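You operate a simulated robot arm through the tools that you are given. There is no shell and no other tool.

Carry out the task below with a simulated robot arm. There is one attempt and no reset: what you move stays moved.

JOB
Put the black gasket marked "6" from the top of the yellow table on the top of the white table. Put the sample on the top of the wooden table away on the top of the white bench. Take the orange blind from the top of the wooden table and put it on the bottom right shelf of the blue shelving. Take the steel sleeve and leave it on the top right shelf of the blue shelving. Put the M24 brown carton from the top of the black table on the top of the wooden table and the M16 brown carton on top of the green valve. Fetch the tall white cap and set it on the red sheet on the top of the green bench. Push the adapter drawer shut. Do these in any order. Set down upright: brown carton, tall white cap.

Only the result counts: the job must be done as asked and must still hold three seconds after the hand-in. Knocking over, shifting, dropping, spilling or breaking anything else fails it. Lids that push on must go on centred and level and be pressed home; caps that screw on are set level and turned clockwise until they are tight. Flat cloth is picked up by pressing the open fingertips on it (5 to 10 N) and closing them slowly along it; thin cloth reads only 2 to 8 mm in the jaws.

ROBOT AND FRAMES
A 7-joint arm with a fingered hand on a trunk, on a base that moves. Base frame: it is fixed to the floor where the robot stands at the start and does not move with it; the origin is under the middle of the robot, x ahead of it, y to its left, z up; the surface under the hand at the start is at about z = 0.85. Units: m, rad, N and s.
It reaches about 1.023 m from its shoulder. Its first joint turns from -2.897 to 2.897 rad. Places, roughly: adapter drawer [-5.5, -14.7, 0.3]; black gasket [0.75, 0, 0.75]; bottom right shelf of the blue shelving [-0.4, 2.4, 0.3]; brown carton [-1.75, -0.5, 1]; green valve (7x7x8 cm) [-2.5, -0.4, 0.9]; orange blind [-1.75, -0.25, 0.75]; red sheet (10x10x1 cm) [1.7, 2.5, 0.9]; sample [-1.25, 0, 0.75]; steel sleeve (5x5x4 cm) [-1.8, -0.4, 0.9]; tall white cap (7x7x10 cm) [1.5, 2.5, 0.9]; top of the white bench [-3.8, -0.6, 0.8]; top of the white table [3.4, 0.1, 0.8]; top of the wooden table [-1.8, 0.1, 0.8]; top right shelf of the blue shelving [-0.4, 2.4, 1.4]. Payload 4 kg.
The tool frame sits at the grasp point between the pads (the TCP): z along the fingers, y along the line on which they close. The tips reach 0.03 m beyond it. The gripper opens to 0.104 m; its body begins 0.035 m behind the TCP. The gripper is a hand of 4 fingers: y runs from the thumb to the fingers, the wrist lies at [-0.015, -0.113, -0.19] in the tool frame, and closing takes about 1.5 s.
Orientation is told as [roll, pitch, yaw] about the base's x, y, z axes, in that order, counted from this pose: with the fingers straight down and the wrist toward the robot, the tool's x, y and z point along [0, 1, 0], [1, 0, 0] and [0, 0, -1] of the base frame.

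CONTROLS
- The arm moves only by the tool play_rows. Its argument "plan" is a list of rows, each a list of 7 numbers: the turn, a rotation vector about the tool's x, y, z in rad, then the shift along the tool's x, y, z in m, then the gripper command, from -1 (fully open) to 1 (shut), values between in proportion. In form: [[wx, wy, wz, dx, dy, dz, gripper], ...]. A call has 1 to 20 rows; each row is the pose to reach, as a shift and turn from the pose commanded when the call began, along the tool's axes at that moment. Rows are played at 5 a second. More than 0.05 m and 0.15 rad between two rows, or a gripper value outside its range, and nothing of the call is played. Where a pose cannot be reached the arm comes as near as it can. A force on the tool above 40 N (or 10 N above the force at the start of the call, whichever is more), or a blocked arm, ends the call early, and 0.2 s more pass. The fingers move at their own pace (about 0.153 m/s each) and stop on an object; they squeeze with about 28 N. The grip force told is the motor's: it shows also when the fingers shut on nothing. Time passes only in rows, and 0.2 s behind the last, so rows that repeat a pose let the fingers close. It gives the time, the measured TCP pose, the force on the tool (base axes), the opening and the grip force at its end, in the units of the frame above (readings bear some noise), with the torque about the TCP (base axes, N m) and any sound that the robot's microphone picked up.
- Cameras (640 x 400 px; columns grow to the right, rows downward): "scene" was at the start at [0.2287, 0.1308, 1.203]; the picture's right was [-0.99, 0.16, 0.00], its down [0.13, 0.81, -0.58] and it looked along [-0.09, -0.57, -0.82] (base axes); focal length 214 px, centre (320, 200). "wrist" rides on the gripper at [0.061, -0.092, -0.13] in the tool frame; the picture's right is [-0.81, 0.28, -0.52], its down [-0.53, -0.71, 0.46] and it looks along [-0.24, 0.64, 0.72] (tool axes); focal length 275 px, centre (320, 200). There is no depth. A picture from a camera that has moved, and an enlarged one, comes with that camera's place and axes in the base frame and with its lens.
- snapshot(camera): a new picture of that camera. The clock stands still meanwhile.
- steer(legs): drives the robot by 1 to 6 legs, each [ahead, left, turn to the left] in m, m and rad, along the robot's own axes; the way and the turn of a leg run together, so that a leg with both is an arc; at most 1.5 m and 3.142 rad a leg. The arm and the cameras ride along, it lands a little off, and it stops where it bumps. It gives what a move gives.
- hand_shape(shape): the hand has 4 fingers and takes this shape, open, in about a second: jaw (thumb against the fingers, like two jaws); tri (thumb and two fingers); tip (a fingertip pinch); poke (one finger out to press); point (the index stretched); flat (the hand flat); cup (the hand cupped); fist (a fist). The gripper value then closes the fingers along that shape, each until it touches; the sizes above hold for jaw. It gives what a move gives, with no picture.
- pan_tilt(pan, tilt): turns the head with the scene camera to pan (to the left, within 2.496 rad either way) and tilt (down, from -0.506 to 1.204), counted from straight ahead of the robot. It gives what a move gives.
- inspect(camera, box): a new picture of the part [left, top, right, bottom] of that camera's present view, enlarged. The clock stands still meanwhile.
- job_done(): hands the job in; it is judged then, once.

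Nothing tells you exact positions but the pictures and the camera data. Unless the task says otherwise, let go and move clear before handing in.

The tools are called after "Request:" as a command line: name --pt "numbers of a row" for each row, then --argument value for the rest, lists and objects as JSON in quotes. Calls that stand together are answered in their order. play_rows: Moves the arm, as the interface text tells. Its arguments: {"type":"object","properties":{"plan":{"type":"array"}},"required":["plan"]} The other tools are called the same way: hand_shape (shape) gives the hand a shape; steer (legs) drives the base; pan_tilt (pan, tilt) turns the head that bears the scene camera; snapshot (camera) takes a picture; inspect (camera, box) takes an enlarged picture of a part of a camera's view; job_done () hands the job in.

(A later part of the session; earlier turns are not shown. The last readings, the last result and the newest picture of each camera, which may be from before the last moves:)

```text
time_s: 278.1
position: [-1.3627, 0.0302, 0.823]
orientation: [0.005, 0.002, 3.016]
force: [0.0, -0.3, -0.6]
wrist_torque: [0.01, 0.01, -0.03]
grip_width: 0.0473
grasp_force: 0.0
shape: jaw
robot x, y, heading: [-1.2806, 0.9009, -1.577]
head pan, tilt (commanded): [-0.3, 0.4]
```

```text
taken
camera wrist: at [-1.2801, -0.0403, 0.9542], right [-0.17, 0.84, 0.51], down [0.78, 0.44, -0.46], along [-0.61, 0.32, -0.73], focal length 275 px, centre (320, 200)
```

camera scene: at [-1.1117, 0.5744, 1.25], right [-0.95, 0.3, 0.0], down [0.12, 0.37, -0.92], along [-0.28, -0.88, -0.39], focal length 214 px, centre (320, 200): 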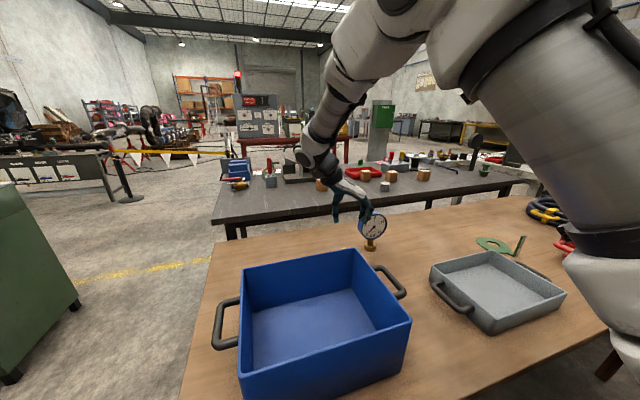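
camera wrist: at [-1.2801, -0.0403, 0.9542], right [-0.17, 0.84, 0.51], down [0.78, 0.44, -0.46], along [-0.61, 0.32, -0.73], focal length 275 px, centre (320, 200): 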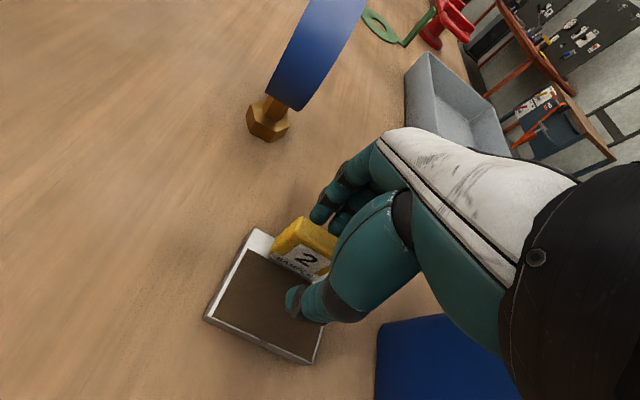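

The block is between thumb and fingers. I close the grip.

Request:
play_rows --pt "0 0 0 0 0 0 0.3" --pt "0 0 0 0 0 0 0.5" --pt "0 0 0 0 0 0 0.7" --pt "0 0 0 0 0 0 1" --pt "0 0 0 0 0 0 1" --pt "0 0 0 0 0 0 1" --pt "0 0 0 0 0 0 1"

Request:
snapshot --camera "wrist"

```text
time_s: 279.7
position: [-1.3628, 0.03, 0.8239]
orientation: [0.003, 0.002, 3.014]
force: [0.2, 0.4, 0.1]
wrist_torque: [-0.01, 0.05, 0.05]
grip_width: 0.0105
grasp_force: 27.6
shape: jaw
robot x, y, heading: [-1.2813, 0.9022, -1.577]
head pan, tilt (commanded): [-0.3, 0.4]
```

```text
taken
camera wrist: at [-1.2801, -0.0404, 0.9542], right [-0.17, 0.84, 0.51], down [0.78, 0.44, -0.46], along [-0.61, 0.32, -0.73], focal length 275 px, centre (320, 200)
```

wrist: 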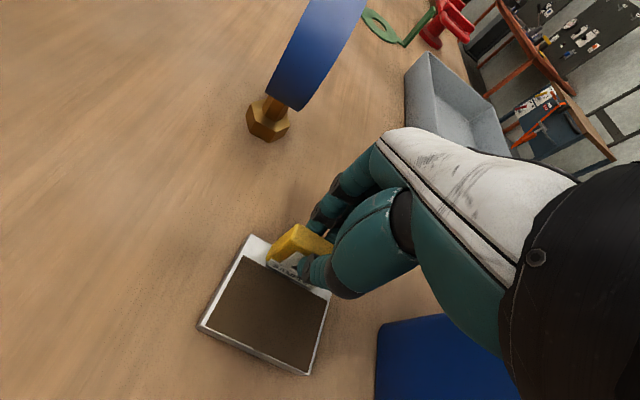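

Gripped. I lift slowly and check it follows.

Request:
play_rows --pt "0 0 0 0 0 -0.01 1" --pt "0 0 0 0 0 -0.025 1" --pt "0 0 0 0 0 -0.045 1" --pt "0 0 0 0 0 -0.07 1" --pt "0 0 0 0 0 -0.095 1" --pt "0 0 0 0 0 -0.12 1" --pt "0 0 0 0 0 -0.12 1"

Request:
snapshot --camera "wrist"

```text
time_s: 281.3
position: [-1.3623, 0.0294, 0.9441]
orientation: [0.002, 0.001, 3.016]
force: [0.1, -0.5, -5.3]
wrist_torque: [0.0, 0.08, 0.0]
grip_width: 0.0105
grasp_force: 27.7
shape: jaw
robot x, y, heading: [-1.2809, 0.8984, -1.576]
head pan, tilt (commanded): [-0.3, 0.4]
```

```text
taken
camera wrist: at [-1.2791, -0.0412, 1.075], right [-0.17, 0.84, 0.52], down [0.78, 0.44, -0.46], along [-0.61, 0.32, -0.73], focal length 275 px, centre (320, 200)
```

wrist: 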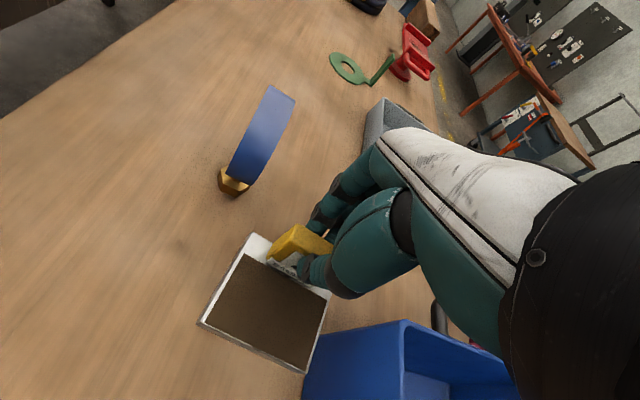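

The sample is held level (5 N). I raise and retract slowly over the bin, then back away.

Request:
play_rows --pt "0 0 0 0 0 -0.03 1" --pt "0 0 0 0 0 -0.06 1" --pt "0 0 0 0 0 -0.09 1" --pt "0 0 0 -0.015 0 -0.12 1" --pt "0 0 0 -0.035 0.003 -0.145 1" --pt "0 0 0 -0.06 0.006 -0.165 1" --pt "0 0 0 -0.09 0.01 -0.18 1" --pt "0 0 0 -0.12 0.014 -0.2 1" --pt "0 0 0 -0.15 0.018 -0.21 1" --pt "0 0 0 -0.18 0.022 -0.22 1" --pt "0 0 0 -0.21 0.026 -0.22 1" --pt "0 0 0 -0.24 0.03 -0.22 1" --pt "0 0 0 -0.265 0.033 -0.22 1" --pt "0 0 0 -0.28 0.035 -0.22 1" --pt "0 0 0 -0.28 0.035 -0.22 1"

Request:
steer --legs '[[-0.3, 0, 0], [0, 0, -1.56]]'

Request:
pan_tilt --pan 0.2 --tilt 0.4

Request:
snapshot --camera "scene"

Request:
snapshot --camera "wrist"

```text
time_s: 284.5
position: [-1.361, 0.3123, 1.1635]
orientation: [0.003, 0.0, 3.016]
force: [0.6, -0.9, -5.3]
wrist_torque: [0.02, 0.11, 0.02]
grip_width: 0.0105
grasp_force: 28.1
shape: jaw
robot x, y, heading: [-1.2816, 0.9012, -1.574]
head pan, tilt (commanded): [-0.3, 0.4]
```

```text
time_s: 290.4
position: [-1.8688, 1.2876, 1.1639]
orientation: [0.001, 0.001, 1.433]
force: [-0.7, -0.5, -4.3]
wrist_torque: [0.07, -0.03, -0.02]
grip_width: 0.0104
grasp_force: 27.5
shape: jaw
robot x, y, heading: [-1.2848, 1.2034, 3.125]
head pan, tilt (commanded): [-0.3, 0.4]
```

```text
time_s: 291.3
position: [-1.8696, 1.2867, 1.1633]
orientation: [0.002, 0.002, 1.433]
force: [-0.7, 0.1, -5.3]
wrist_torque: [0.07, 0.0, -0.03]
grip_width: 0.0105
grasp_force: 27.9
shape: jaw
robot x, y, heading: [-1.2802, 1.1996, 3.124]
head pan, tilt (commanded): [0.201, 0.4]
```

```text
taken
camera scene: at [-1.6152, 0.9917, 1.25], right [-0.18, 0.98, 0.0], down [0.38, 0.07, -0.92], along [-0.91, -0.17, -0.39], focal length 214 px, centre (320, 200)
```

scene: 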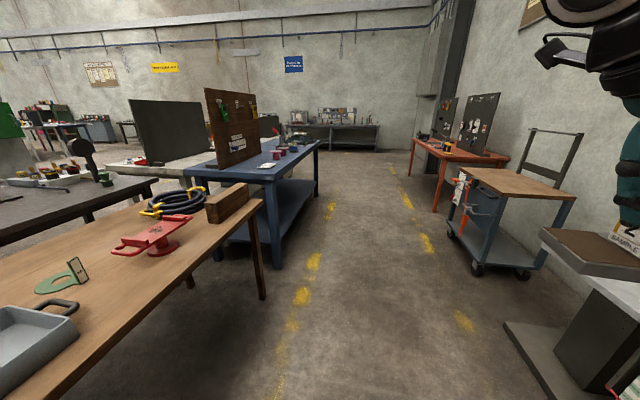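

```text
taken
camera wrist: at [-1.9422, 1.2063, 1.2944], right [0.84, 0.16, 0.51], down [0.43, -0.78, -0.46], along [0.33, 0.6, -0.73], focal length 275 px, centre (320, 200)
```

wrist: 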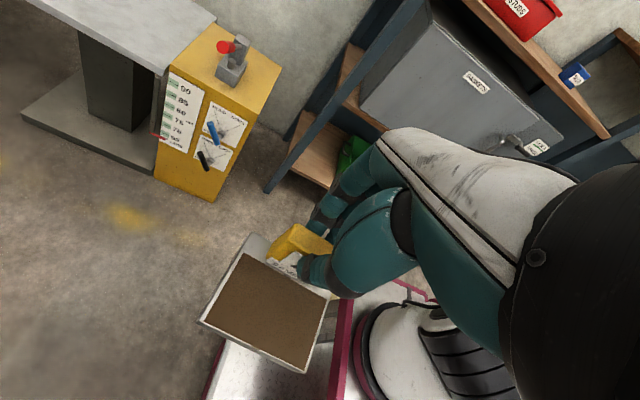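

The white bench is behind the blue table, reachable from the south side. I take the passage east of the wooden table (x≈−0.33) and go around.

Request:
steer --legs '[[0, 0, 1.575], [0, 0.95, 0]]'

Request:
pan_tilt --pan 0 --tilt 0.5

Request:
snapshot --camera "scene"

```text
time_s: 300.1
position: [-0.4112, 0.6093, 1.1642]
orientation: [0.002, 0.001, 3.016]
force: [0.1, 0.1, -4.4]
wrist_torque: [0.05, 0.08, -0.01]
grip_width: 0.0104
grasp_force: 28.5
shape: jaw
robot x, y, heading: [-0.3326, 1.2006, -1.579]
head pan, tilt (commanded): [0.201, 0.4]
```

```text
time_s: 300.8
position: [-0.4103, 0.6098, 1.1632]
orientation: [0.003, 0.003, 3.016]
force: [-0.5, 0.6, -4.9]
wrist_torque: [-0.02, 0.09, 0.02]
grip_width: 0.0105
grasp_force: 27.8
shape: jaw
robot x, y, heading: [-0.3305, 1.1997, -1.58]
head pan, tilt (commanded): [0.0, 0.499]
```

```text
taken
camera scene: at [-0.1345, 0.8687, 1.2408], right [-1.0, 0.0, 0.0], down [0.0, 0.48, -0.88], along [0.0, -0.88, -0.48], focal length 214 px, centre (320, 200)
```

scene: 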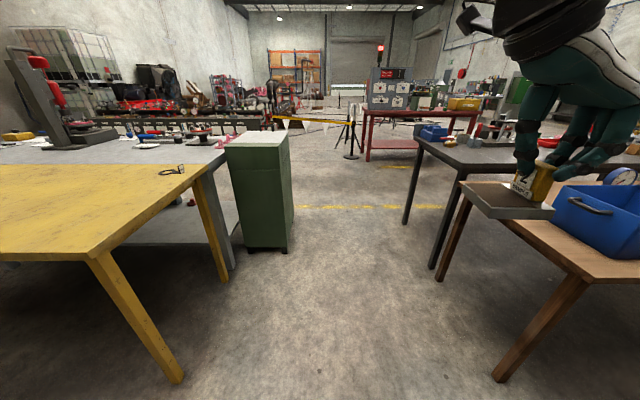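

The passage is clear (about 0.93 m wide). I drive through to the south side.

Request:
steer --legs '[[0, 0, 0.009], [1.4, 0, 0], [1.35, 0, 0]]'

Request:
snapshot --camera "scene"

Request:
snapshot --camera "wrist"

```text
time_s: 314.3
position: [-0.3469, -2.0914, 1.164]
orientation: [0.002, 0.002, 3.053]
force: [-0.5, 0.2, -4.8]
wrist_torque: [0.02, 0.08, 0.02]
grip_width: 0.0106
grasp_force: 28.0
shape: jaw
robot x, y, heading: [-0.2902, -1.5021, -1.54]
head pan, tilt (commanded): [0.0, 0.499]
```

```text
taken
camera scene: at [-0.0804, -1.8228, 1.2408], right [-1.0, -0.03, 0.0], down [-0.02, 0.48, -0.88], along [0.03, -0.88, -0.48], focal length 214 px, centre (320, 200)
```

scene: 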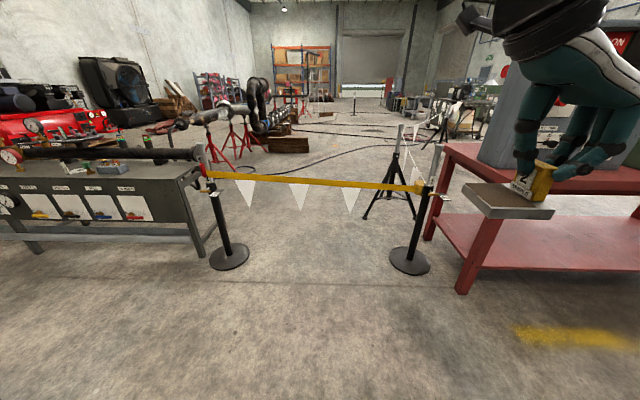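

```text
taken
camera wrist: at [-0.2617, -2.1596, 1.2944], right [-0.2, 0.83, 0.51], down [0.76, 0.47, -0.46], along [-0.62, 0.3, -0.73], focal length 275 px, centre (320, 200)
```

wrist: 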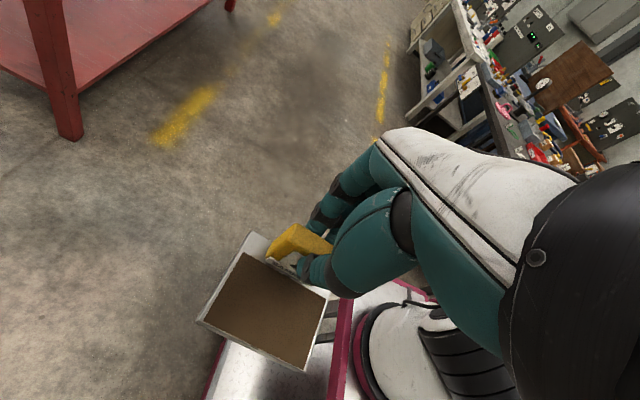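

I turn to face west and drive along between the black table and the red table.

Request:
steer --legs '[[0, 0, -1.6], [1.4, 0, 0]]'

Request:
pan_tilt --pan -0.2 --tilt 0.4

Request:
snapshot --camera "scene"

```text
time_s: 325.2
position: [-2.2786, -1.3901, 1.1646]
orientation: [0.001, 0.003, 1.435]
force: [0.0, -0.1, -6.3]
wrist_torque: [0.06, -0.03, 0.01]
grip_width: 0.0106
grasp_force: 27.9
shape: jaw
robot x, y, heading: [-1.6889, -1.4705, 3.127]
head pan, tilt (commanded): [0.0, 0.499]
```

```text
time_s: 325.9
position: [-2.2776, -1.3891, 1.1632]
orientation: [0.003, 0.002, 1.436]
force: [0.2, -0.7, -5.6]
wrist_torque: [0.06, 0.0, -0.02]
grip_width: 0.0107
grasp_force: 27.9
shape: jaw
robot x, y, heading: [-1.6876, -1.4714, 3.125]
head pan, tilt (commanded): [-0.201, 0.4]
```

```text
taken
camera scene: at [-2.0222, -1.6466, 1.2499], right [0.21, 0.98, 0.0], down [0.38, -0.08, -0.92], along [-0.9, 0.2, -0.39], focal length 214 px, centre (320, 200)
```

scene: 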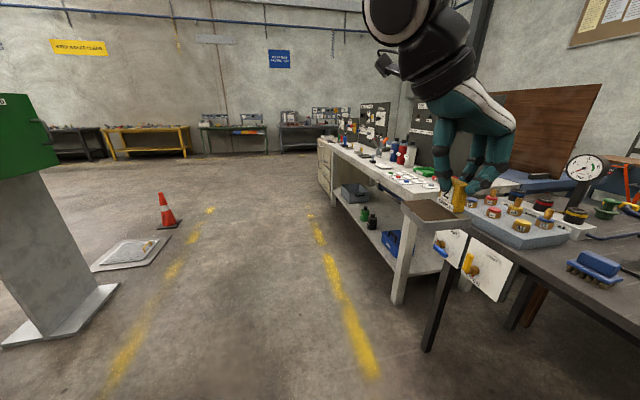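

The white bench is ahead on the right (south edge y≈−0.85). I drive on alongside it and look for a free spot.

Request:
steer --legs '[[1.4, 0, 0]]'

Request:
pan_tilt --pan -1.3 --tilt 0.5

Request:
snapshot --camera "scene"

Request:
pan_tilt --pan -0.6 --tilt 0.5

Request:
snapshot --camera "scene"

```text
time_s: 333.0
position: [-3.6942, -1.3446, 1.1635]
orientation: [0.002, 0.003, 1.42]
force: [0.6, -0.4, -5.5]
wrist_torque: [0.07, -0.05, 0.0]
grip_width: 0.0105
grasp_force: 28.3
shape: jaw
robot x, y, heading: [-3.1068, -1.4424, 3.105]
head pan, tilt (commanded): [-0.201, 0.4]
```

```text
time_s: 334.3
position: [-3.694, -1.3468, 1.1638]
orientation: [0.003, 0.002, 1.42]
force: [0.5, -0.5, -5.4]
wrist_torque: [0.1, -0.03, 0.01]
grip_width: 0.0102
grasp_force: 28.3
shape: jaw
robot x, y, heading: [-3.107, -1.44, 3.112]
head pan, tilt (commanded): [-1.3, 0.499]
```

```text
taken
camera scene: at [-3.3752, -1.541, 1.2408], right [0.97, 0.24, 0.0], down [0.11, -0.47, -0.88], along [-0.21, 0.85, -0.48], focal length 214 px, centre (320, 200)
```

scene: 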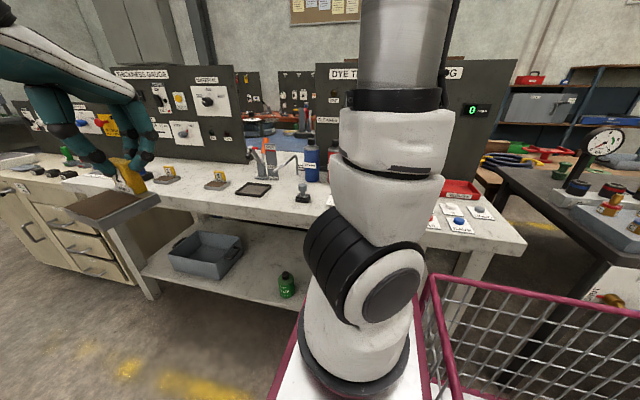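

```text
time_s: 335.4
position: [-3.6946, -1.3459, 1.1639]
orientation: [0.002, 0.002, 1.418]
force: [0.6, -0.5, -5.1]
wrist_torque: [0.05, -0.03, 0.01]
grip_width: 0.0104
grasp_force: 28.5
shape: jaw
robot x, y, heading: [-3.1091, -1.4405, 3.11]
head pan, tilt (commanded): [-0.6, 0.499]
```

```text
taken
camera scene: at [-3.427, -1.5756, 1.2408], right [0.59, 0.81, 0.0], down [0.39, -0.28, -0.88], along [-0.71, 0.52, -0.48], focal length 214 px, centre (320, 200)
```

scene: 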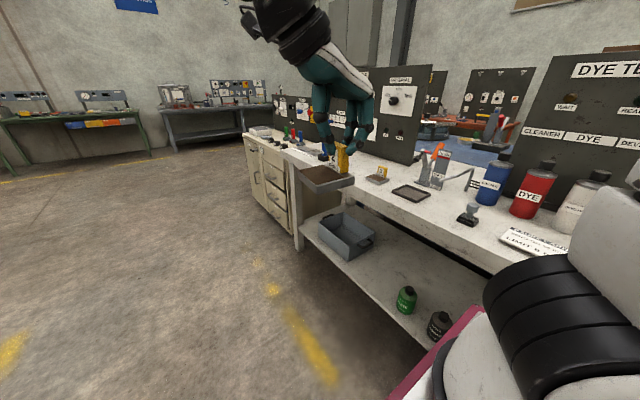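

The bench has other samples and tools, but its front strip looks free. I move on to x≈−3.65 and turn to face it.

Request:
steer --legs '[[0.5, 0, 0], [0, 0, -1.54]]'

Request:
pan_tilt --pan 0 --tilt 0.6

Request:
snapshot --camera "scene"

Request:
snapshot --camera "wrist"

```text
time_s: 342.1
position: [-3.5408, -0.8342, 1.1638]
orientation: [0.002, 0.002, -0.122]
force: [-1.2, -0.2, -6.2]
wrist_torque: [0.03, -0.07, 0.02]
grip_width: 0.0104
grasp_force: 27.8
shape: jaw
robot x, y, heading: [-3.6155, -1.4199, 1.566]
head pan, tilt (commanded): [-0.6, 0.499]
```

```text
time_s: 343.1
position: [-3.5407, -0.8333, 1.1629]
orientation: [0.002, 0.0, -0.123]
force: [0.0, -0.1, -4.4]
wrist_torque: [0.0, -0.1, -0.02]
grip_width: 0.0102
grasp_force: 27.3
shape: jaw
robot x, y, heading: [-3.6181, -1.4231, 1.567]
head pan, tilt (commanded): [0.0, 0.6]
```

```text
taken
camera scene: at [-3.815, -1.0918, 1.2317], right [1.0, 0.0, 0.0], down [0.0, -0.56, -0.83], along [0.0, 0.83, -0.56], focal length 214 px, centre (320, 200)
```

scene: 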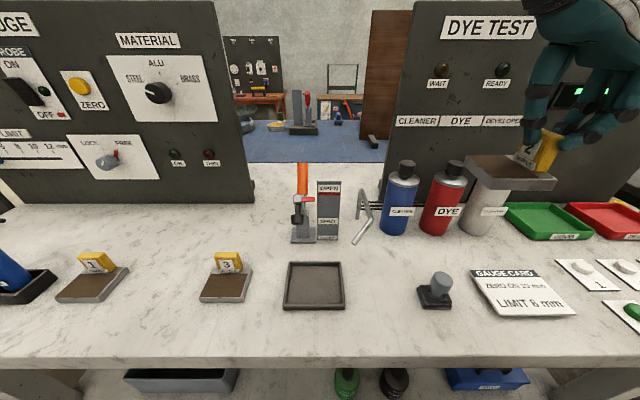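

```text
taken
camera wrist: at [-3.6239, -0.7605, 1.2943], right [0.17, -0.84, 0.51], down [-0.77, -0.44, -0.46], along [0.61, -0.32, -0.73], focal length 275 px, centre (320, 200)
```

wrist: 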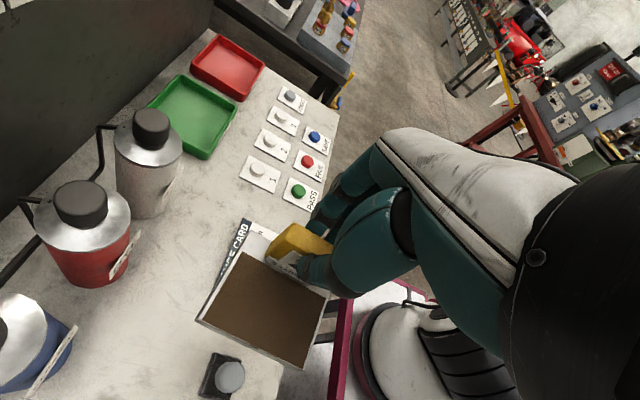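

There is a free gap between the black tray and the probe around (−3.69, −0.83). To keep the hand's camera side away from the tall items, I rotate the hand half a turn first, in two steps, while high.

Request:
play_rows --pt "0 0 -0.1 0 0 -0.01 1" --pt "0 0 -0.2 0 0 -0.02 1" --pt "0 0 -0.32 0 0 -0.03 1" --pt "0 0 -0.44 0 0 -0.04 1" --pt "0 0 -0.56 0 0 -0.05 1" --pt "0 0 -0.68 0 0 -0.05 1" --pt "0 0 -0.8 0 0 -0.05 1" --pt "0 0 -0.92 0 0 -0.05 1" --pt "0 0 -1.04 0 0 -0.05 1" --pt "0 0 -1.16 0 0 -0.05 1" --pt "0 0 -1.28 0 0 -0.05 1" --pt "0 0 -1.4 0 0 -0.05 1" --pt "0 0 -1.5 0 0 -0.05 1" --pt "0 0 -1.57 0 0 -0.05 1" --pt "0 0 -1.57 0 0 -0.05 1"

Request:
play_rows --pt "0 0 -0.1 0 0 0 1" --pt "0 0 -0.2 0 0 0 1" --pt "0 0 -0.32 0 0 0 1" --pt "0 0 -0.44 0 0 0 1" --pt "0 0 -0.56 0 0 0 1" --pt "0 0 -0.68 0 0 0 1" --pt "0 0 -0.8 0 0 0 1" --pt "0 0 -0.92 0 0 0 1" --pt "0 0 -1.04 0 0 0 1" --pt "0 0 -1.16 0 0 0 1" --pt "0 0 -1.28 0 0 0 1" --pt "0 0 -1.4 0 0 0 1" --pt "0 0 -1.5 0 0 0 1" --pt "0 0 -1.57 0 0 0 1" --pt "0 0 -1.57 0 0 0 1"

Request:
snapshot --camera "scene"

Request:
snapshot --camera "wrist"

```text
time_s: 346.3
position: [-3.5406, -0.8324, 1.2121]
orientation: [0.002, -0.002, 1.447]
force: [-0.2, -0.2, -5.3]
wrist_torque: [0.09, -0.01, 0.05]
grip_width: 0.0103
grasp_force: 27.8
shape: jaw
robot x, y, heading: [-3.6181, -1.4218, 1.568]
head pan, tilt (commanded): [0.0, 0.6]
```

```text
time_s: 349.5
position: [-3.5403, -0.8341, 1.214]
orientation: [-0.001, -0.004, 3.018]
force: [-0.1, 0.6, -6.1]
wrist_torque: [-0.02, 0.09, 0.01]
grip_width: 0.0104
grasp_force: 28.2
shape: jaw
robot x, y, heading: [-3.6139, -1.4203, 1.572]
head pan, tilt (commanded): [0.0, 0.6]
```

```text
taken
camera scene: at [-3.815, -1.0919, 1.2317], right [1.0, 0.0, 0.0], down [0.0, -0.57, -0.82], along [0.0, 0.82, -0.57], focal length 214 px, centre (320, 200)
```

scene: 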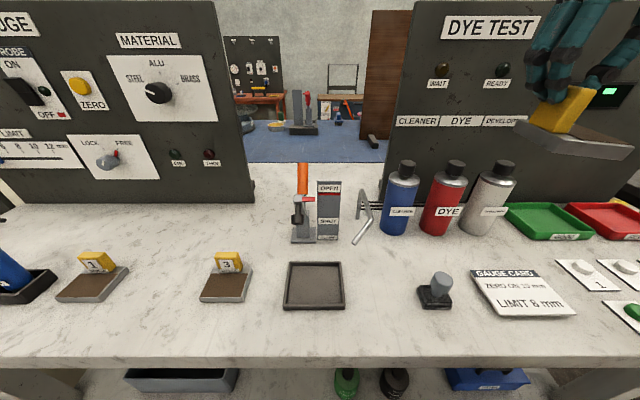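

```text
taken
camera wrist: at [-3.457, -0.9044, 1.3438], right [-0.17, 0.84, 0.52], down [0.77, 0.44, -0.46], along [-0.61, 0.32, -0.72], focal length 275 px, centre (320, 200)
```

wrist: 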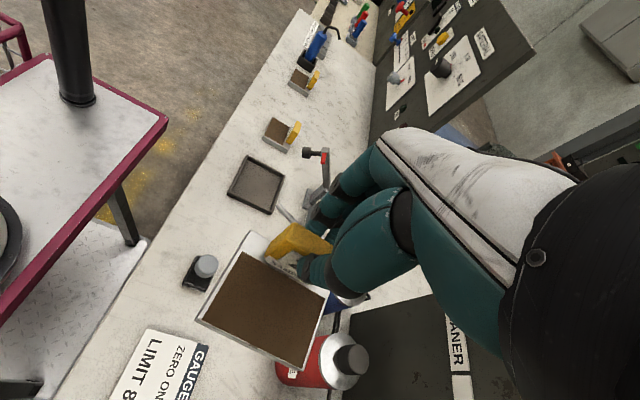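

The sample now has the same orientation as its neighbours. I move over the gap at (−3.715, −0.815) and lower to a hover.

Request:
play_rows --pt "0 0 0 0 0.025 0 1" --pt "0 0 0 0.001 0.05 0 1" --pt "0 0 0 0.001 0.08 0 1" --pt "0 0 0 0.002 0.11 0.01 1" --pt "0 0 0 0.0027 0.14 0.03 1" --pt "0 0 0 0.0027 0.165 0.06 1" --pt "0 0 0 0.0027 0.1757 0.09 1" --pt "0 0 0 0.0027 0.1757 0.12 1" --pt "0 0 0 0.0027 0.1757 0.15 1" --pt "0 0 0 0.0027 0.1757 0.18 1" --pt "0 0 0 0.0027 0.1757 0.21 1" --pt "0 0 0 0.0027 0.1757 0.235 1" --pt "0 0 0 0.0027 0.1757 0.25 1" --pt "0 0 0 0.0027 0.1757 0.25 1"

Request:
snapshot --camera "scene"

Request:
snapshot --camera "wrist"

```text
time_s: 352.5
position: [-3.7155, -0.8135, 0.965]
orientation: [-0.004, -0.002, 3.017]
force: [-0.1, 0.4, -5.5]
wrist_torque: [0.07, 0.06, 0.02]
grip_width: 0.0103
grasp_force: 27.7
shape: jaw
robot x, y, heading: [-3.6172, -1.4226, 1.567]
head pan, tilt (commanded): [0.0, 0.6]
```

```text
taken
camera scene: at [-3.8151, -1.0917, 1.2317], right [1.0, 0.0, 0.0], down [0.0, -0.57, -0.82], along [0.0, 0.82, -0.57], focal length 214 px, centre (320, 200)
```

scene: 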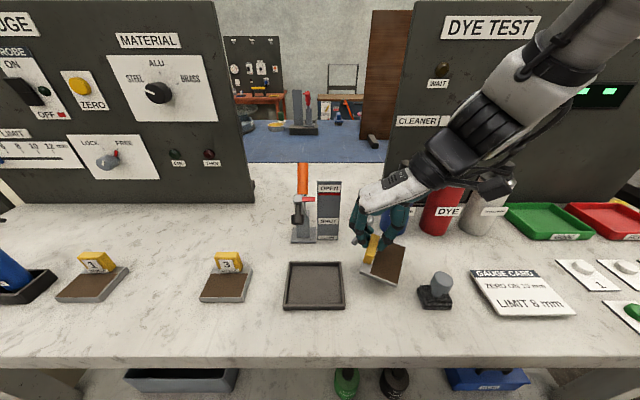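

```text
taken
camera wrist: at [-3.6316, -0.8843, 1.0941], right [-0.17, 0.84, 0.52], down [0.77, 0.44, -0.45], along [-0.61, 0.32, -0.72], focal length 275 px, centre (320, 200)
```

wrist: 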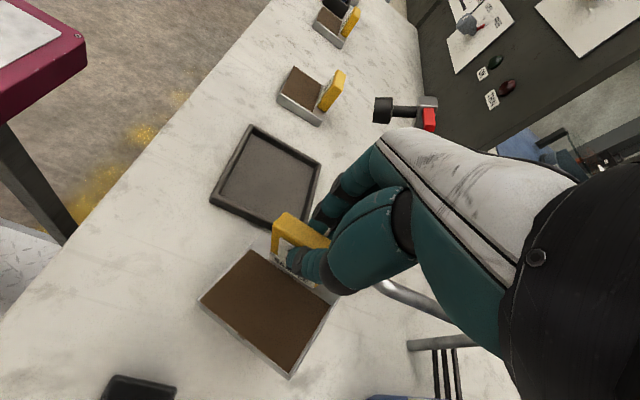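

I zoom in to check the clearances before the final descent.

Request:
inspect --camera "scene" --box '[270, 180, 470, 330]'

```text
2.67 times, centred on (370, 255) of scene
camera zoom: at [-3.8151, -1.0917, 1.2317], right [1.0, 0.0, 0.0], down [0.0, -0.57, -0.82], along [0.0, 0.82, -0.57], focal length 572 px, centre (187, 53)
```

zoom: 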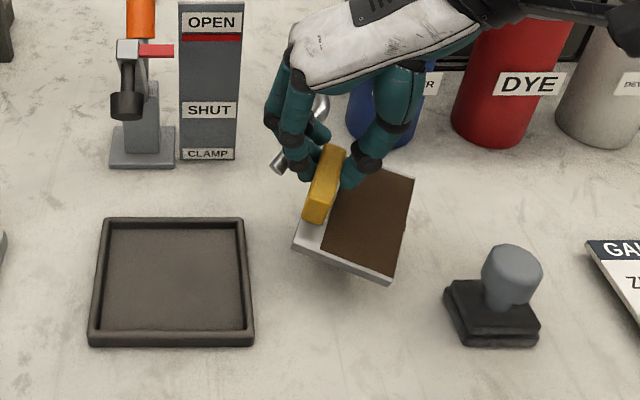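

Clearances are good. I lower the sample to the bench.

Request:
play_rows --pt "0 0 0 0.008 0 0.015 1" --pt "0 0 0 0.008 0 0.03 1" --pt "0 0 0 0.008 0 0.042 1" --pt "0 0 0 0.008 0 0.048 1" --pt "0 0 0 0.008 0 0.048 1"

Request:
play_rows --pt "0 0 0 0 0 0.003 1" --pt "0 0 0 0 0 0.006 1" --pt "0 0 0 0 0 0.006 1"

```text
time_s: 353.1
position: [-3.7155, -0.8263, 0.9355]
orientation: [-0.001, -0.002, 3.022]
force: [13.5, -20.2, 12.6]
wrist_torque: [0.48, 0.35, 0.02]
grip_width: 0.0099
grasp_force: 28.3
shape: jaw
robot x, y, heading: [-3.6167, -1.4189, 1.567]
head pan, tilt (commanded): [0.0, 0.6]
stopped in row 3: the force on the tool passed its limit at 48 N (the readings are from after the stop); the commanded pose is now the measured one
```

```text
time_s: 353.5
position: [-3.7154, -0.8256, 0.9351]
orientation: [0.001, -0.008, 3.023]
force: [12.7, -16.3, 15.3]
wrist_torque: [0.57, 0.4, -0.02]
grip_width: 0.0103
grasp_force: 28.5
shape: jaw
robot x, y, heading: [-3.6152, -1.4251, 1.567]
head pan, tilt (commanded): [0.0, 0.6]
stopped in row 1: the force on the tool passed its limit at 42 N (the readings are from after the stop); the commanded pose is now the measured one
```

Something resisted the descent (likely the hook tool behind the fingers). I back up and look.

Request:
play_rows --pt "0 0 0 0.01 0 -0.01 1" --pt "0 0 0 0.015 0 -0.03 1" --pt "0 0 0 0.015 0 -0.06 1" --pt "0 0 0 0.015 0 -0.06 1"

Request:
inspect --camera "scene" --box '[270, 140, 470, 330]'

Request:
snapshot --camera "wrist"

```text
time_s: 354.5
position: [-3.7194, -0.8379, 0.9936]
orientation: [-0.001, -0.005, 3.023]
force: [-0.2, 0.2, -5.7]
wrist_torque: [0.05, 0.08, 0.02]
grip_width: 0.0104
grasp_force: 28.1
shape: jaw
robot x, y, heading: [-3.6147, -1.4204, 1.567]
head pan, tilt (commanded): [0.0, 0.6]
```

```text
2.11 times, centred on (370, 235) of scene
camera zoom: at [-3.8147, -1.0923, 1.2317], right [1.0, 0.0, 0.0], down [0.0, -0.57, -0.82], along [0.0, 0.82, -0.57], focal length 452 px, centre (215, 126)
```

zoom: 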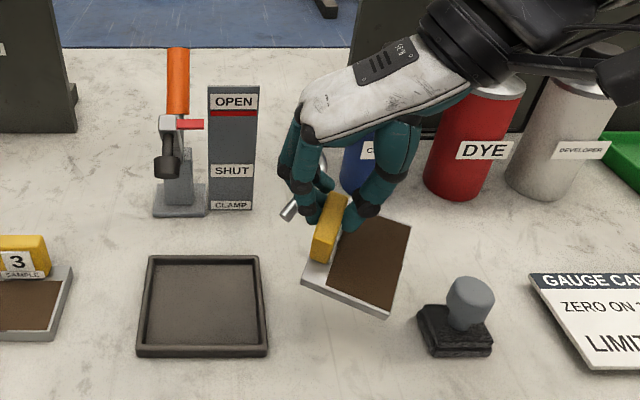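

```text
taken
camera wrist: at [-3.6341, -0.9079, 1.123], right [-0.17, 0.84, 0.52], down [0.77, 0.44, -0.46], along [-0.62, 0.32, -0.72], focal length 275 px, centre (320, 200)
```

wrist: 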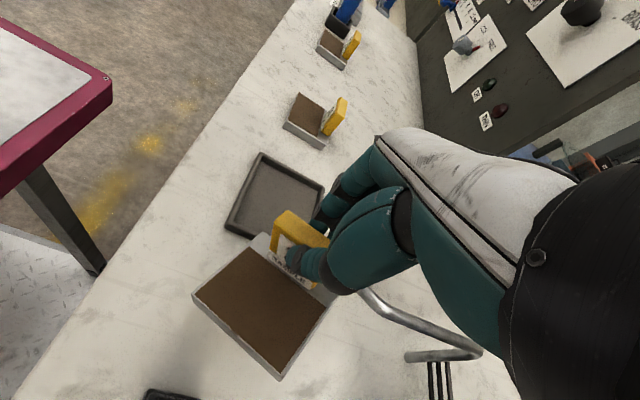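

The hook is an elevated spout with its tip near (−3.75, −0.765, z 0.90); it appears unmoved. I shift the sample 2.5 cm toward me and try again gently.

Request:
play_rows --pt "0 0 0 0.012 0 0 1" --pt "0 0 0 0.025 0 0 1" --pt "0 0 0 0.025 0 0.015 1" --pt "0 0 0 0.025 0 0.03 1" --pt "0 0 0 0.025 0 0.045 1" --pt "0 0 0 0.025 0 0.06 1" --pt "0 0 0 0.025 0 0.06 1"

Request:
inspect --camera "scene" --box '[270, 140, 470, 330]'

```text
time_s: 356.1
position: [-3.7196, -0.8649, 0.9342]
orientation: [0.002, -0.003, 3.021]
force: [-1.5, 0.4, -2.9]
wrist_torque: [-0.02, -0.03, -0.01]
grip_width: 0.0103
grasp_force: 28.0
shape: jaw
robot x, y, heading: [-3.6165, -1.4257, 1.569]
head pan, tilt (commanded): [0.0, 0.6]
```

```text
2.11 times, centred on (370, 235) of scene
camera zoom: at [-3.8146, -1.0924, 1.2317], right [1.0, 0.0, 0.0], down [0.0, -0.57, -0.82], along [0.0, 0.82, -0.57], focal length 452 px, centre (215, 126)
```

zoom: 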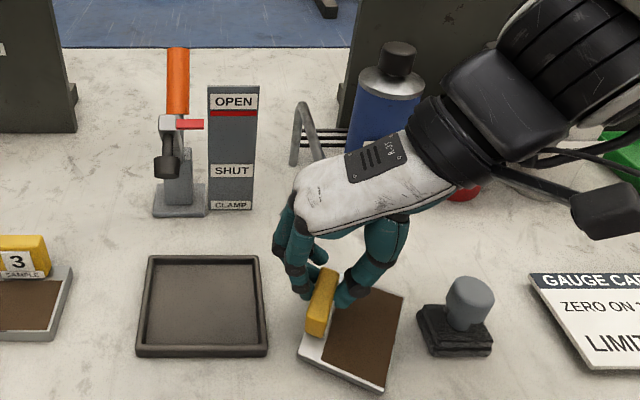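

Now clear of the spout. I continue downward in 3 mm steps.

Request:
play_rows --pt "0 0 0 0 0 0.003 1" --pt "0 0 0 0 0 0.003 1"

Request:
snapshot --camera "wrist"

```text
time_s: 356.7
position: [-3.7217, -0.8642, 0.9301]
orientation: [-0.001, -0.005, 3.021]
force: [0.9, 2.0, 2.4]
wrist_torque: [-0.08, 0.07, 0.0]
grip_width: 0.0105
grasp_force: 27.6
shape: jaw
robot x, y, heading: [-3.6169, -1.4221, 1.566]
head pan, tilt (commanded): [0.0, 0.6]
```

```text
taken
camera wrist: at [-3.6366, -0.9345, 1.0606], right [-0.17, 0.84, 0.52], down [0.77, 0.44, -0.46], along [-0.62, 0.32, -0.72], focal length 275 px, centre (320, 200)
```

wrist: 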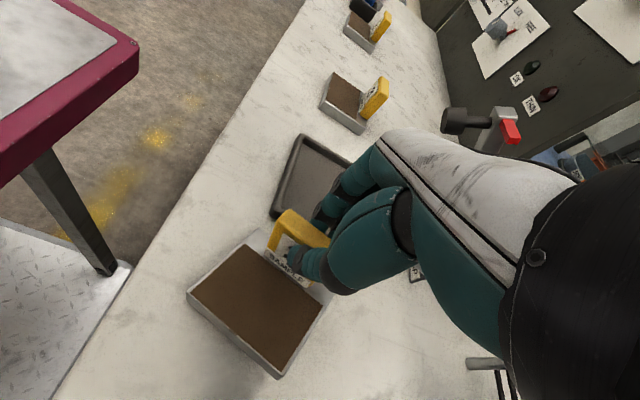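

Contact made. I press slightly and open the fingers only a little to release.

Request:
play_rows --pt "0 0 0 0 0 0.003 1" --pt "0 0 0 0 0 0.004 0.8" --pt "0 0 0 0 0 0.004 0.6" --pt "0 0 0 0 0 0.003 0.5" --pt "0 0 0 0 0 0.003 0.4" --pt "0 0 0 0 0 0.002 0.35" --pt "0 0 0 0 0 0.002 0.35"

Request:
inspect --camera "scene" --box '[270, 180, 470, 330]'

Request:
snapshot --camera "wrist"

```text
time_s: 358.3
position: [-3.7204, -0.8646, 0.9297]
orientation: [0.0, -0.007, 3.023]
force: [0.1, -0.1, -0.3]
wrist_torque: [0.01, 0.0, 0.02]
grip_width: 0.0332
grasp_force: 0.1
shape: jaw
robot x, y, heading: [-3.6192, -1.423, 1.567]
head pan, tilt (commanded): [0.0, 0.6]
```

```text
2.67 times, centred on (370, 255) of scene
camera zoom: at [-3.8146, -1.0925, 1.2318], right [1.0, 0.0, 0.0], down [0.0, -0.56, -0.83], along [0.0, 0.83, -0.56], focal length 572 px, centre (187, 53)
```

zoom: 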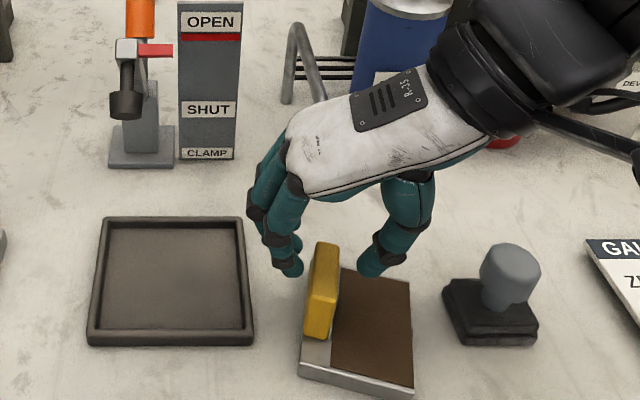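

```text
taken
camera wrist: at [-3.6365, -0.9346, 1.059], right [-0.17, 0.84, 0.52], down [0.77, 0.44, -0.46], along [-0.62, 0.32, -0.72], focal length 275 px, centre (320, 200)
```

wrist: 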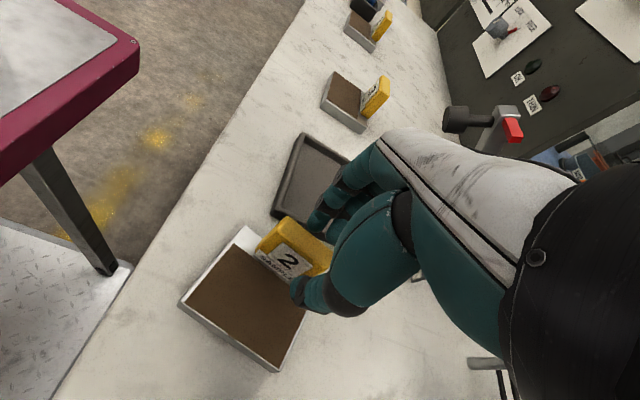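

Sample 2 is resting flat on the white bench. I rise straight up and check.

Request:
play_rows --pt "0 0 0 0 0 -0.02 0.35" --pt "0 0 0 0 0 -0.04 0.35" --pt "0 0 0 0 0 -0.07 0.35" --pt "0 0 0 0 0 -0.1 0" --pt "0 0 0 0 0 -0.14 -0.5" --pt "0 0 0 0 0 -0.18 -1" --pt "0 0 0 0 0 -0.22 -1" --pt "0 0 0 0 0 -0.26 -1" --pt "0 0 0 0.02 0 -0.29 -1" --pt "0 0 0 0.05 0 -0.3 -1" --pt "0 0 0 0.05 0 -0.3 -1"

Request:
snapshot --camera "scene"

Request:
inspect --camera "scene" --box '[270, 180, 470, 330]'

```text
time_s: 360.7
position: [-3.7242, -0.9154, 1.2271]
orientation: [0.001, -0.005, 3.022]
force: [-0.1, -0.3, 0.8]
wrist_torque: [0.01, 0.0, -0.02]
grip_width: 0.1035
grasp_force: 0.1
shape: jaw
robot x, y, heading: [-3.6168, -1.4225, 1.57]
head pan, tilt (commanded): [0.0, 0.6]
```

```text
taken
camera scene: at [-3.8146, -1.0924, 1.2318], right [1.0, 0.0, 0.0], down [0.0, -0.56, -0.83], along [0.0, 0.83, -0.56], focal length 214 px, centre (320, 200)
```

scene: 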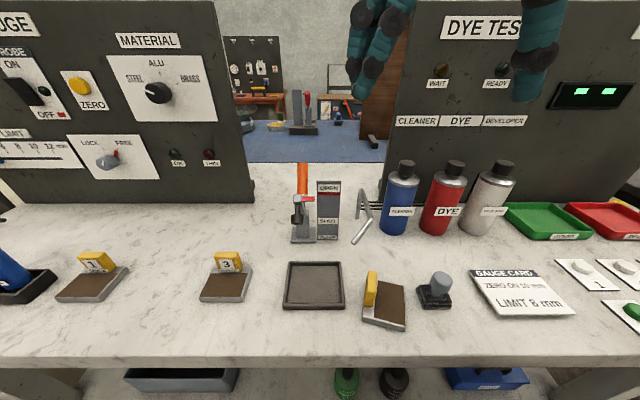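

```text
2.67 times, centred on (370, 255) of scene
camera zoom: at [-3.8146, -1.0924, 1.2318], right [1.0, 0.0, 0.0], down [0.0, -0.56, -0.83], along [0.0, 0.83, -0.56], focal length 572 px, centre (187, 53)
```

zoom: 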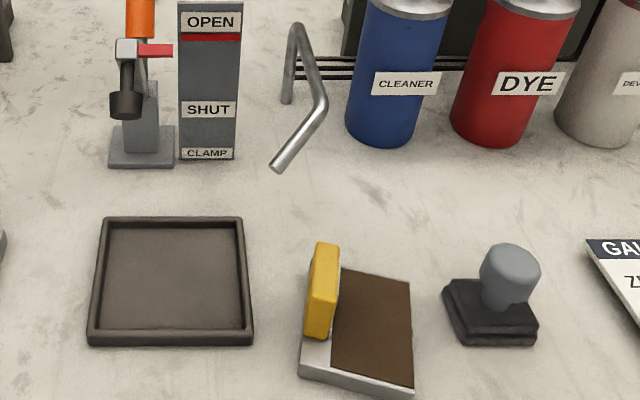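

Sample placed; the spout is in its original position. Next the black table. I rotate the hand back, retract, and slide east along its south side.

Request:
play_rows --pt "0 0 0.12 0.01 0 0 -1" --pt "0 0 0.24 0.02 0 0 -1" --pt "0 0 0.36 0.03 0 0 -1" --pt "0 0 0.48 0.04 0 0 -1" --pt "0 0 0.6 0.05 0 0 -1" --pt "0 0 0.72 0.05 0 0 -1" --pt "0 0 0.84 0.05 0 0 -1" --pt "0 0 0.96 0.05 0 0 -1" --pt "0 0 1.08 0.05 0 0 -1" --pt "0 0 1.2 0.05 0 0 -1" --pt "0 0 1.32 0.05 0 0 -1" --pt "0 0 1.452 0.05 0 0 -1" --pt "0 0 1.452 0.05 0 0 -1"

Request:
steer --legs '[[-0.1, 0, 0], [0, -0.85, 0], [0, -0.75, 0]]'

Request:
pan_tilt --pan 0 --tilt 0.5

Request:
snapshot --camera "scene"

Request:
snapshot --camera "wrist"

```text
time_s: 363.5
position: [-3.7306, -0.9632, 1.2282]
orientation: [0.004, -0.001, 1.569]
force: [-1.0, 0.3, 0.5]
wrist_torque: [0.0, 0.01, 0.04]
grip_width: 0.1036
grasp_force: 0.0
shape: jaw
robot x, y, heading: [-3.6189, -1.4261, 1.566]
head pan, tilt (commanded): [0.0, 0.6]
```

```text
time_s: 372.4
position: [-2.1416, -1.0585, 1.2295]
orientation: [0.005, -0.001, 1.593]
force: [0.7, -0.2, -0.4]
wrist_torque: [-0.01, 0.01, 0.03]
grip_width: 0.1035
grasp_force: 0.1
shape: jaw
robot x, y, heading: [-2.0159, -1.5163, 1.593]
head pan, tilt (commanded): [0.0, 0.6]
```

```text
time_s: 373.1
position: [-2.1423, -1.0585, 1.2282]
orientation: [0.005, 0.001, 1.593]
force: [-0.3, 0.4, -0.1]
wrist_torque: [0.02, -0.01, 0.02]
grip_width: 0.1037
grasp_force: 0.1
shape: jaw
robot x, y, heading: [-2.0142, -1.5176, 1.583]
head pan, tilt (commanded): [0.0, 0.499]
```

```text
taken
camera scene: at [-2.2222, -1.1874, 1.2408], right [1.0, 0.02, 0.0], down [0.01, -0.48, -0.88], along [-0.02, 0.88, -0.48], focal length 214 px, centre (320, 200)
```

scene: 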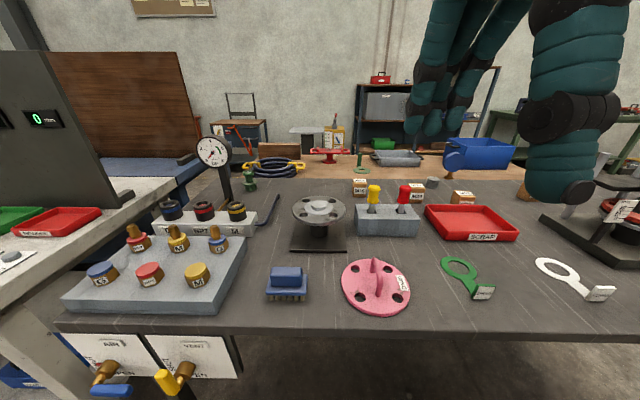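

```text
taken
camera wrist: at [-2.2, -1.1501, 1.3592], right [0.81, 0.29, 0.51], down [0.55, -0.7, -0.46], along [0.23, 0.65, -0.73], focal length 275 px, centre (320, 200)
```

wrist: 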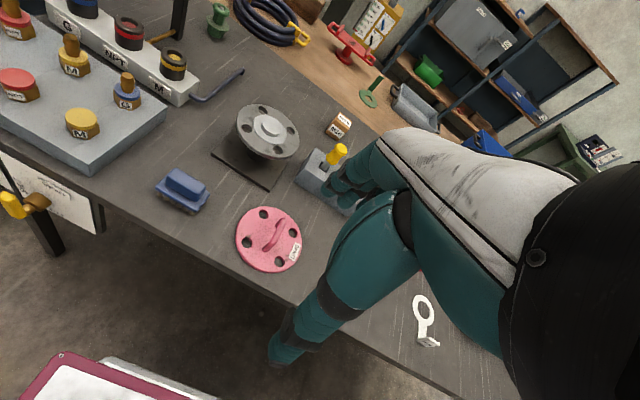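

I'm facing the black table from the south: M16, M24, M12 cartons and the sleeve are along its far side. I zoom in.

Request:
inspect --camera "scene" --box '[330, 150, 530, 260]'

Request:
inspect --camera "scene" --box '[190, 130, 350, 250]'

Request:
inspect --camera "wrist" --box '[190, 0, 400, 200]'

```text
3.20 times, centred on (430, 205) of scene
camera zoom: at [-2.2222, -1.1874, 1.2408], right [1.0, 0.02, 0.0], down [0.01, -0.48, -0.88], along [-0.02, 0.88, -0.48], focal length 686 px, centre (-32, 184)
```

zoom: 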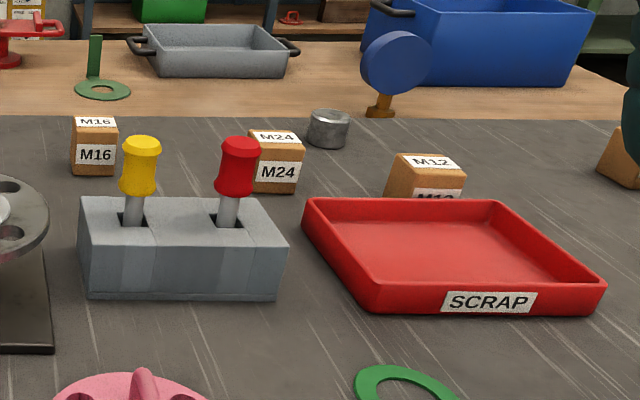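

```text
3.33 times, centred on (270, 190) of scene
camera zoom: at [-2.2222, -1.1874, 1.2408], right [1.0, 0.02, 0.0], down [0.01, -0.48, -0.88], along [-0.02, 0.88, -0.48], focal length 715 px, centre (487, 233)
```

zoom: 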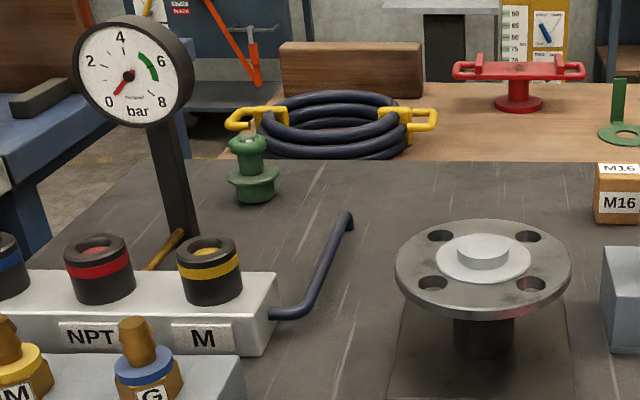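

```text
2.00 times, centred on (295, 100) of wrist
camera zoom: at [-2.2, -1.1501, 1.3592], right [0.81, 0.29, 0.51], down [0.55, -0.7, -0.46], along [0.23, 0.65, -0.73], focal length 551 px, centre (370, 400)
```

zoom: 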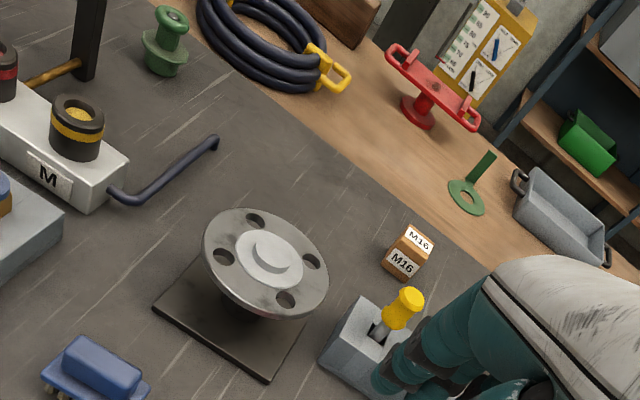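

The table top is near z≈0.86; M16 ≈ (−2.095, −0.46), green valve ≈ (−2.52, −0.41). I check the table's front for protruding fittings before moving closer.

Request:
pan_tilt --pan 0.3 --tilt 1.1

Request:
snapshot --camera "scene"

```text
time_s: 374.1
position: [-2.1423, -1.0597, 1.228]
orientation: [0.005, 0.001, 1.592]
force: [-0.2, -0.4, -0.6]
wrist_torque: [0.01, -0.02, -0.04]
grip_width: 0.1038
grasp_force: 0.1
shape: jaw
robot x, y, heading: [-2.0146, -1.5204, 1.587]
head pan, tilt (commanded): [0.3, 1.1]
```

```text
taken
camera scene: at [-2.2402, -1.2183, 1.1932], right [0.95, 0.31, 0.0], down [0.28, -0.85, -0.45], along [-0.14, 0.43, -0.89], focal length 214 px, centre (320, 200)
```

scene: 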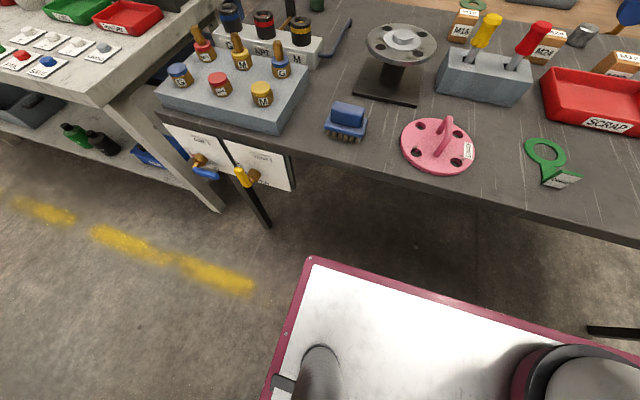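

The table's south edge is at y≈−0.965, with AIR/VENT levers protruding a bit at x≈−2.6…−2.4, so I must keep the deck front behind y≈−1.06 there. I slide left to view the valve and the dial next to it from closer.

Request:
steer --legs '[[0, 0, -0.015], [0, 0.45, 0]]'

Request:
pan_tilt --pan 0 --tilt 0.5

Request:
snapshot --camera "scene"

Request:
snapshot --camera "wrist"

```text
time_s: 377.1
position: [-2.5828, -1.0549, 1.2276]
orientation: [0.005, 0.001, 1.572]
force: [-1.0, 0.1, -0.4]
wrist_torque: [-0.02, 0.02, -0.05]
grip_width: 0.1039
grasp_force: 0.1
shape: jaw
robot x, y, heading: [-2.4639, -1.5171, 1.566]
head pan, tilt (commanded): [0.3, 1.1]
```

```text
time_s: 378.1
position: [-2.5831, -1.0574, 1.2286]
orientation: [0.005, 0.0, 1.568]
force: [-0.3, 0.1, -0.6]
wrist_torque: [0.02, 0.01, 0.01]
grip_width: 0.1038
grasp_force: 0.1
shape: jaw
robot x, y, heading: [-2.4685, -1.5168, 1.566]
head pan, tilt (commanded): [0.0, 0.499]
```

```text
taken
camera scene: at [-2.6666, -1.1838, 1.2408], right [1.0, 0.0, 0.0], down [0.0, -0.48, -0.88], along [0.0, 0.88, -0.48], focal length 214 px, centre (320, 200)
```

scene: 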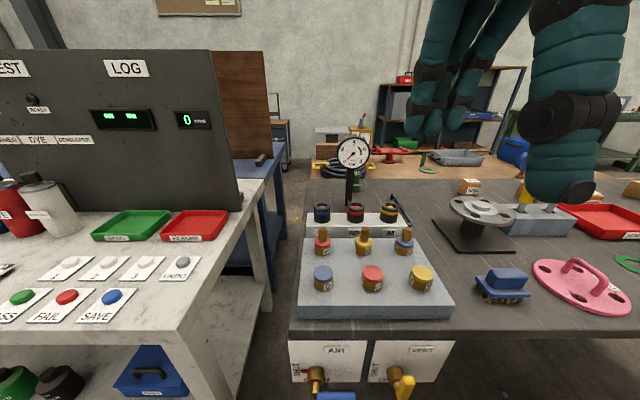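

```text
taken
camera wrist: at [-2.6435, -1.147, 1.3592], right [0.81, 0.28, 0.51], down [0.53, -0.71, -0.46], along [0.24, 0.65, -0.73], focal length 275 px, centre (320, 200)
```

wrist: 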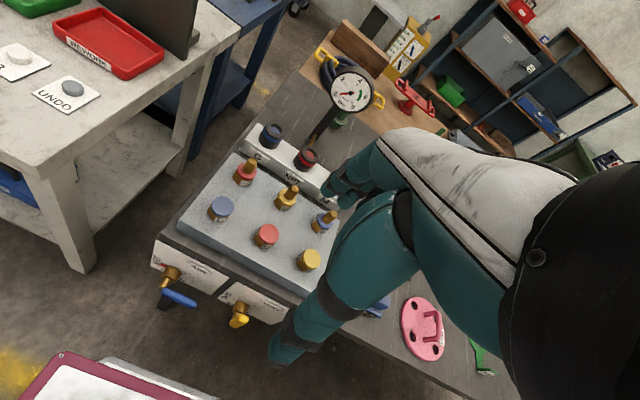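

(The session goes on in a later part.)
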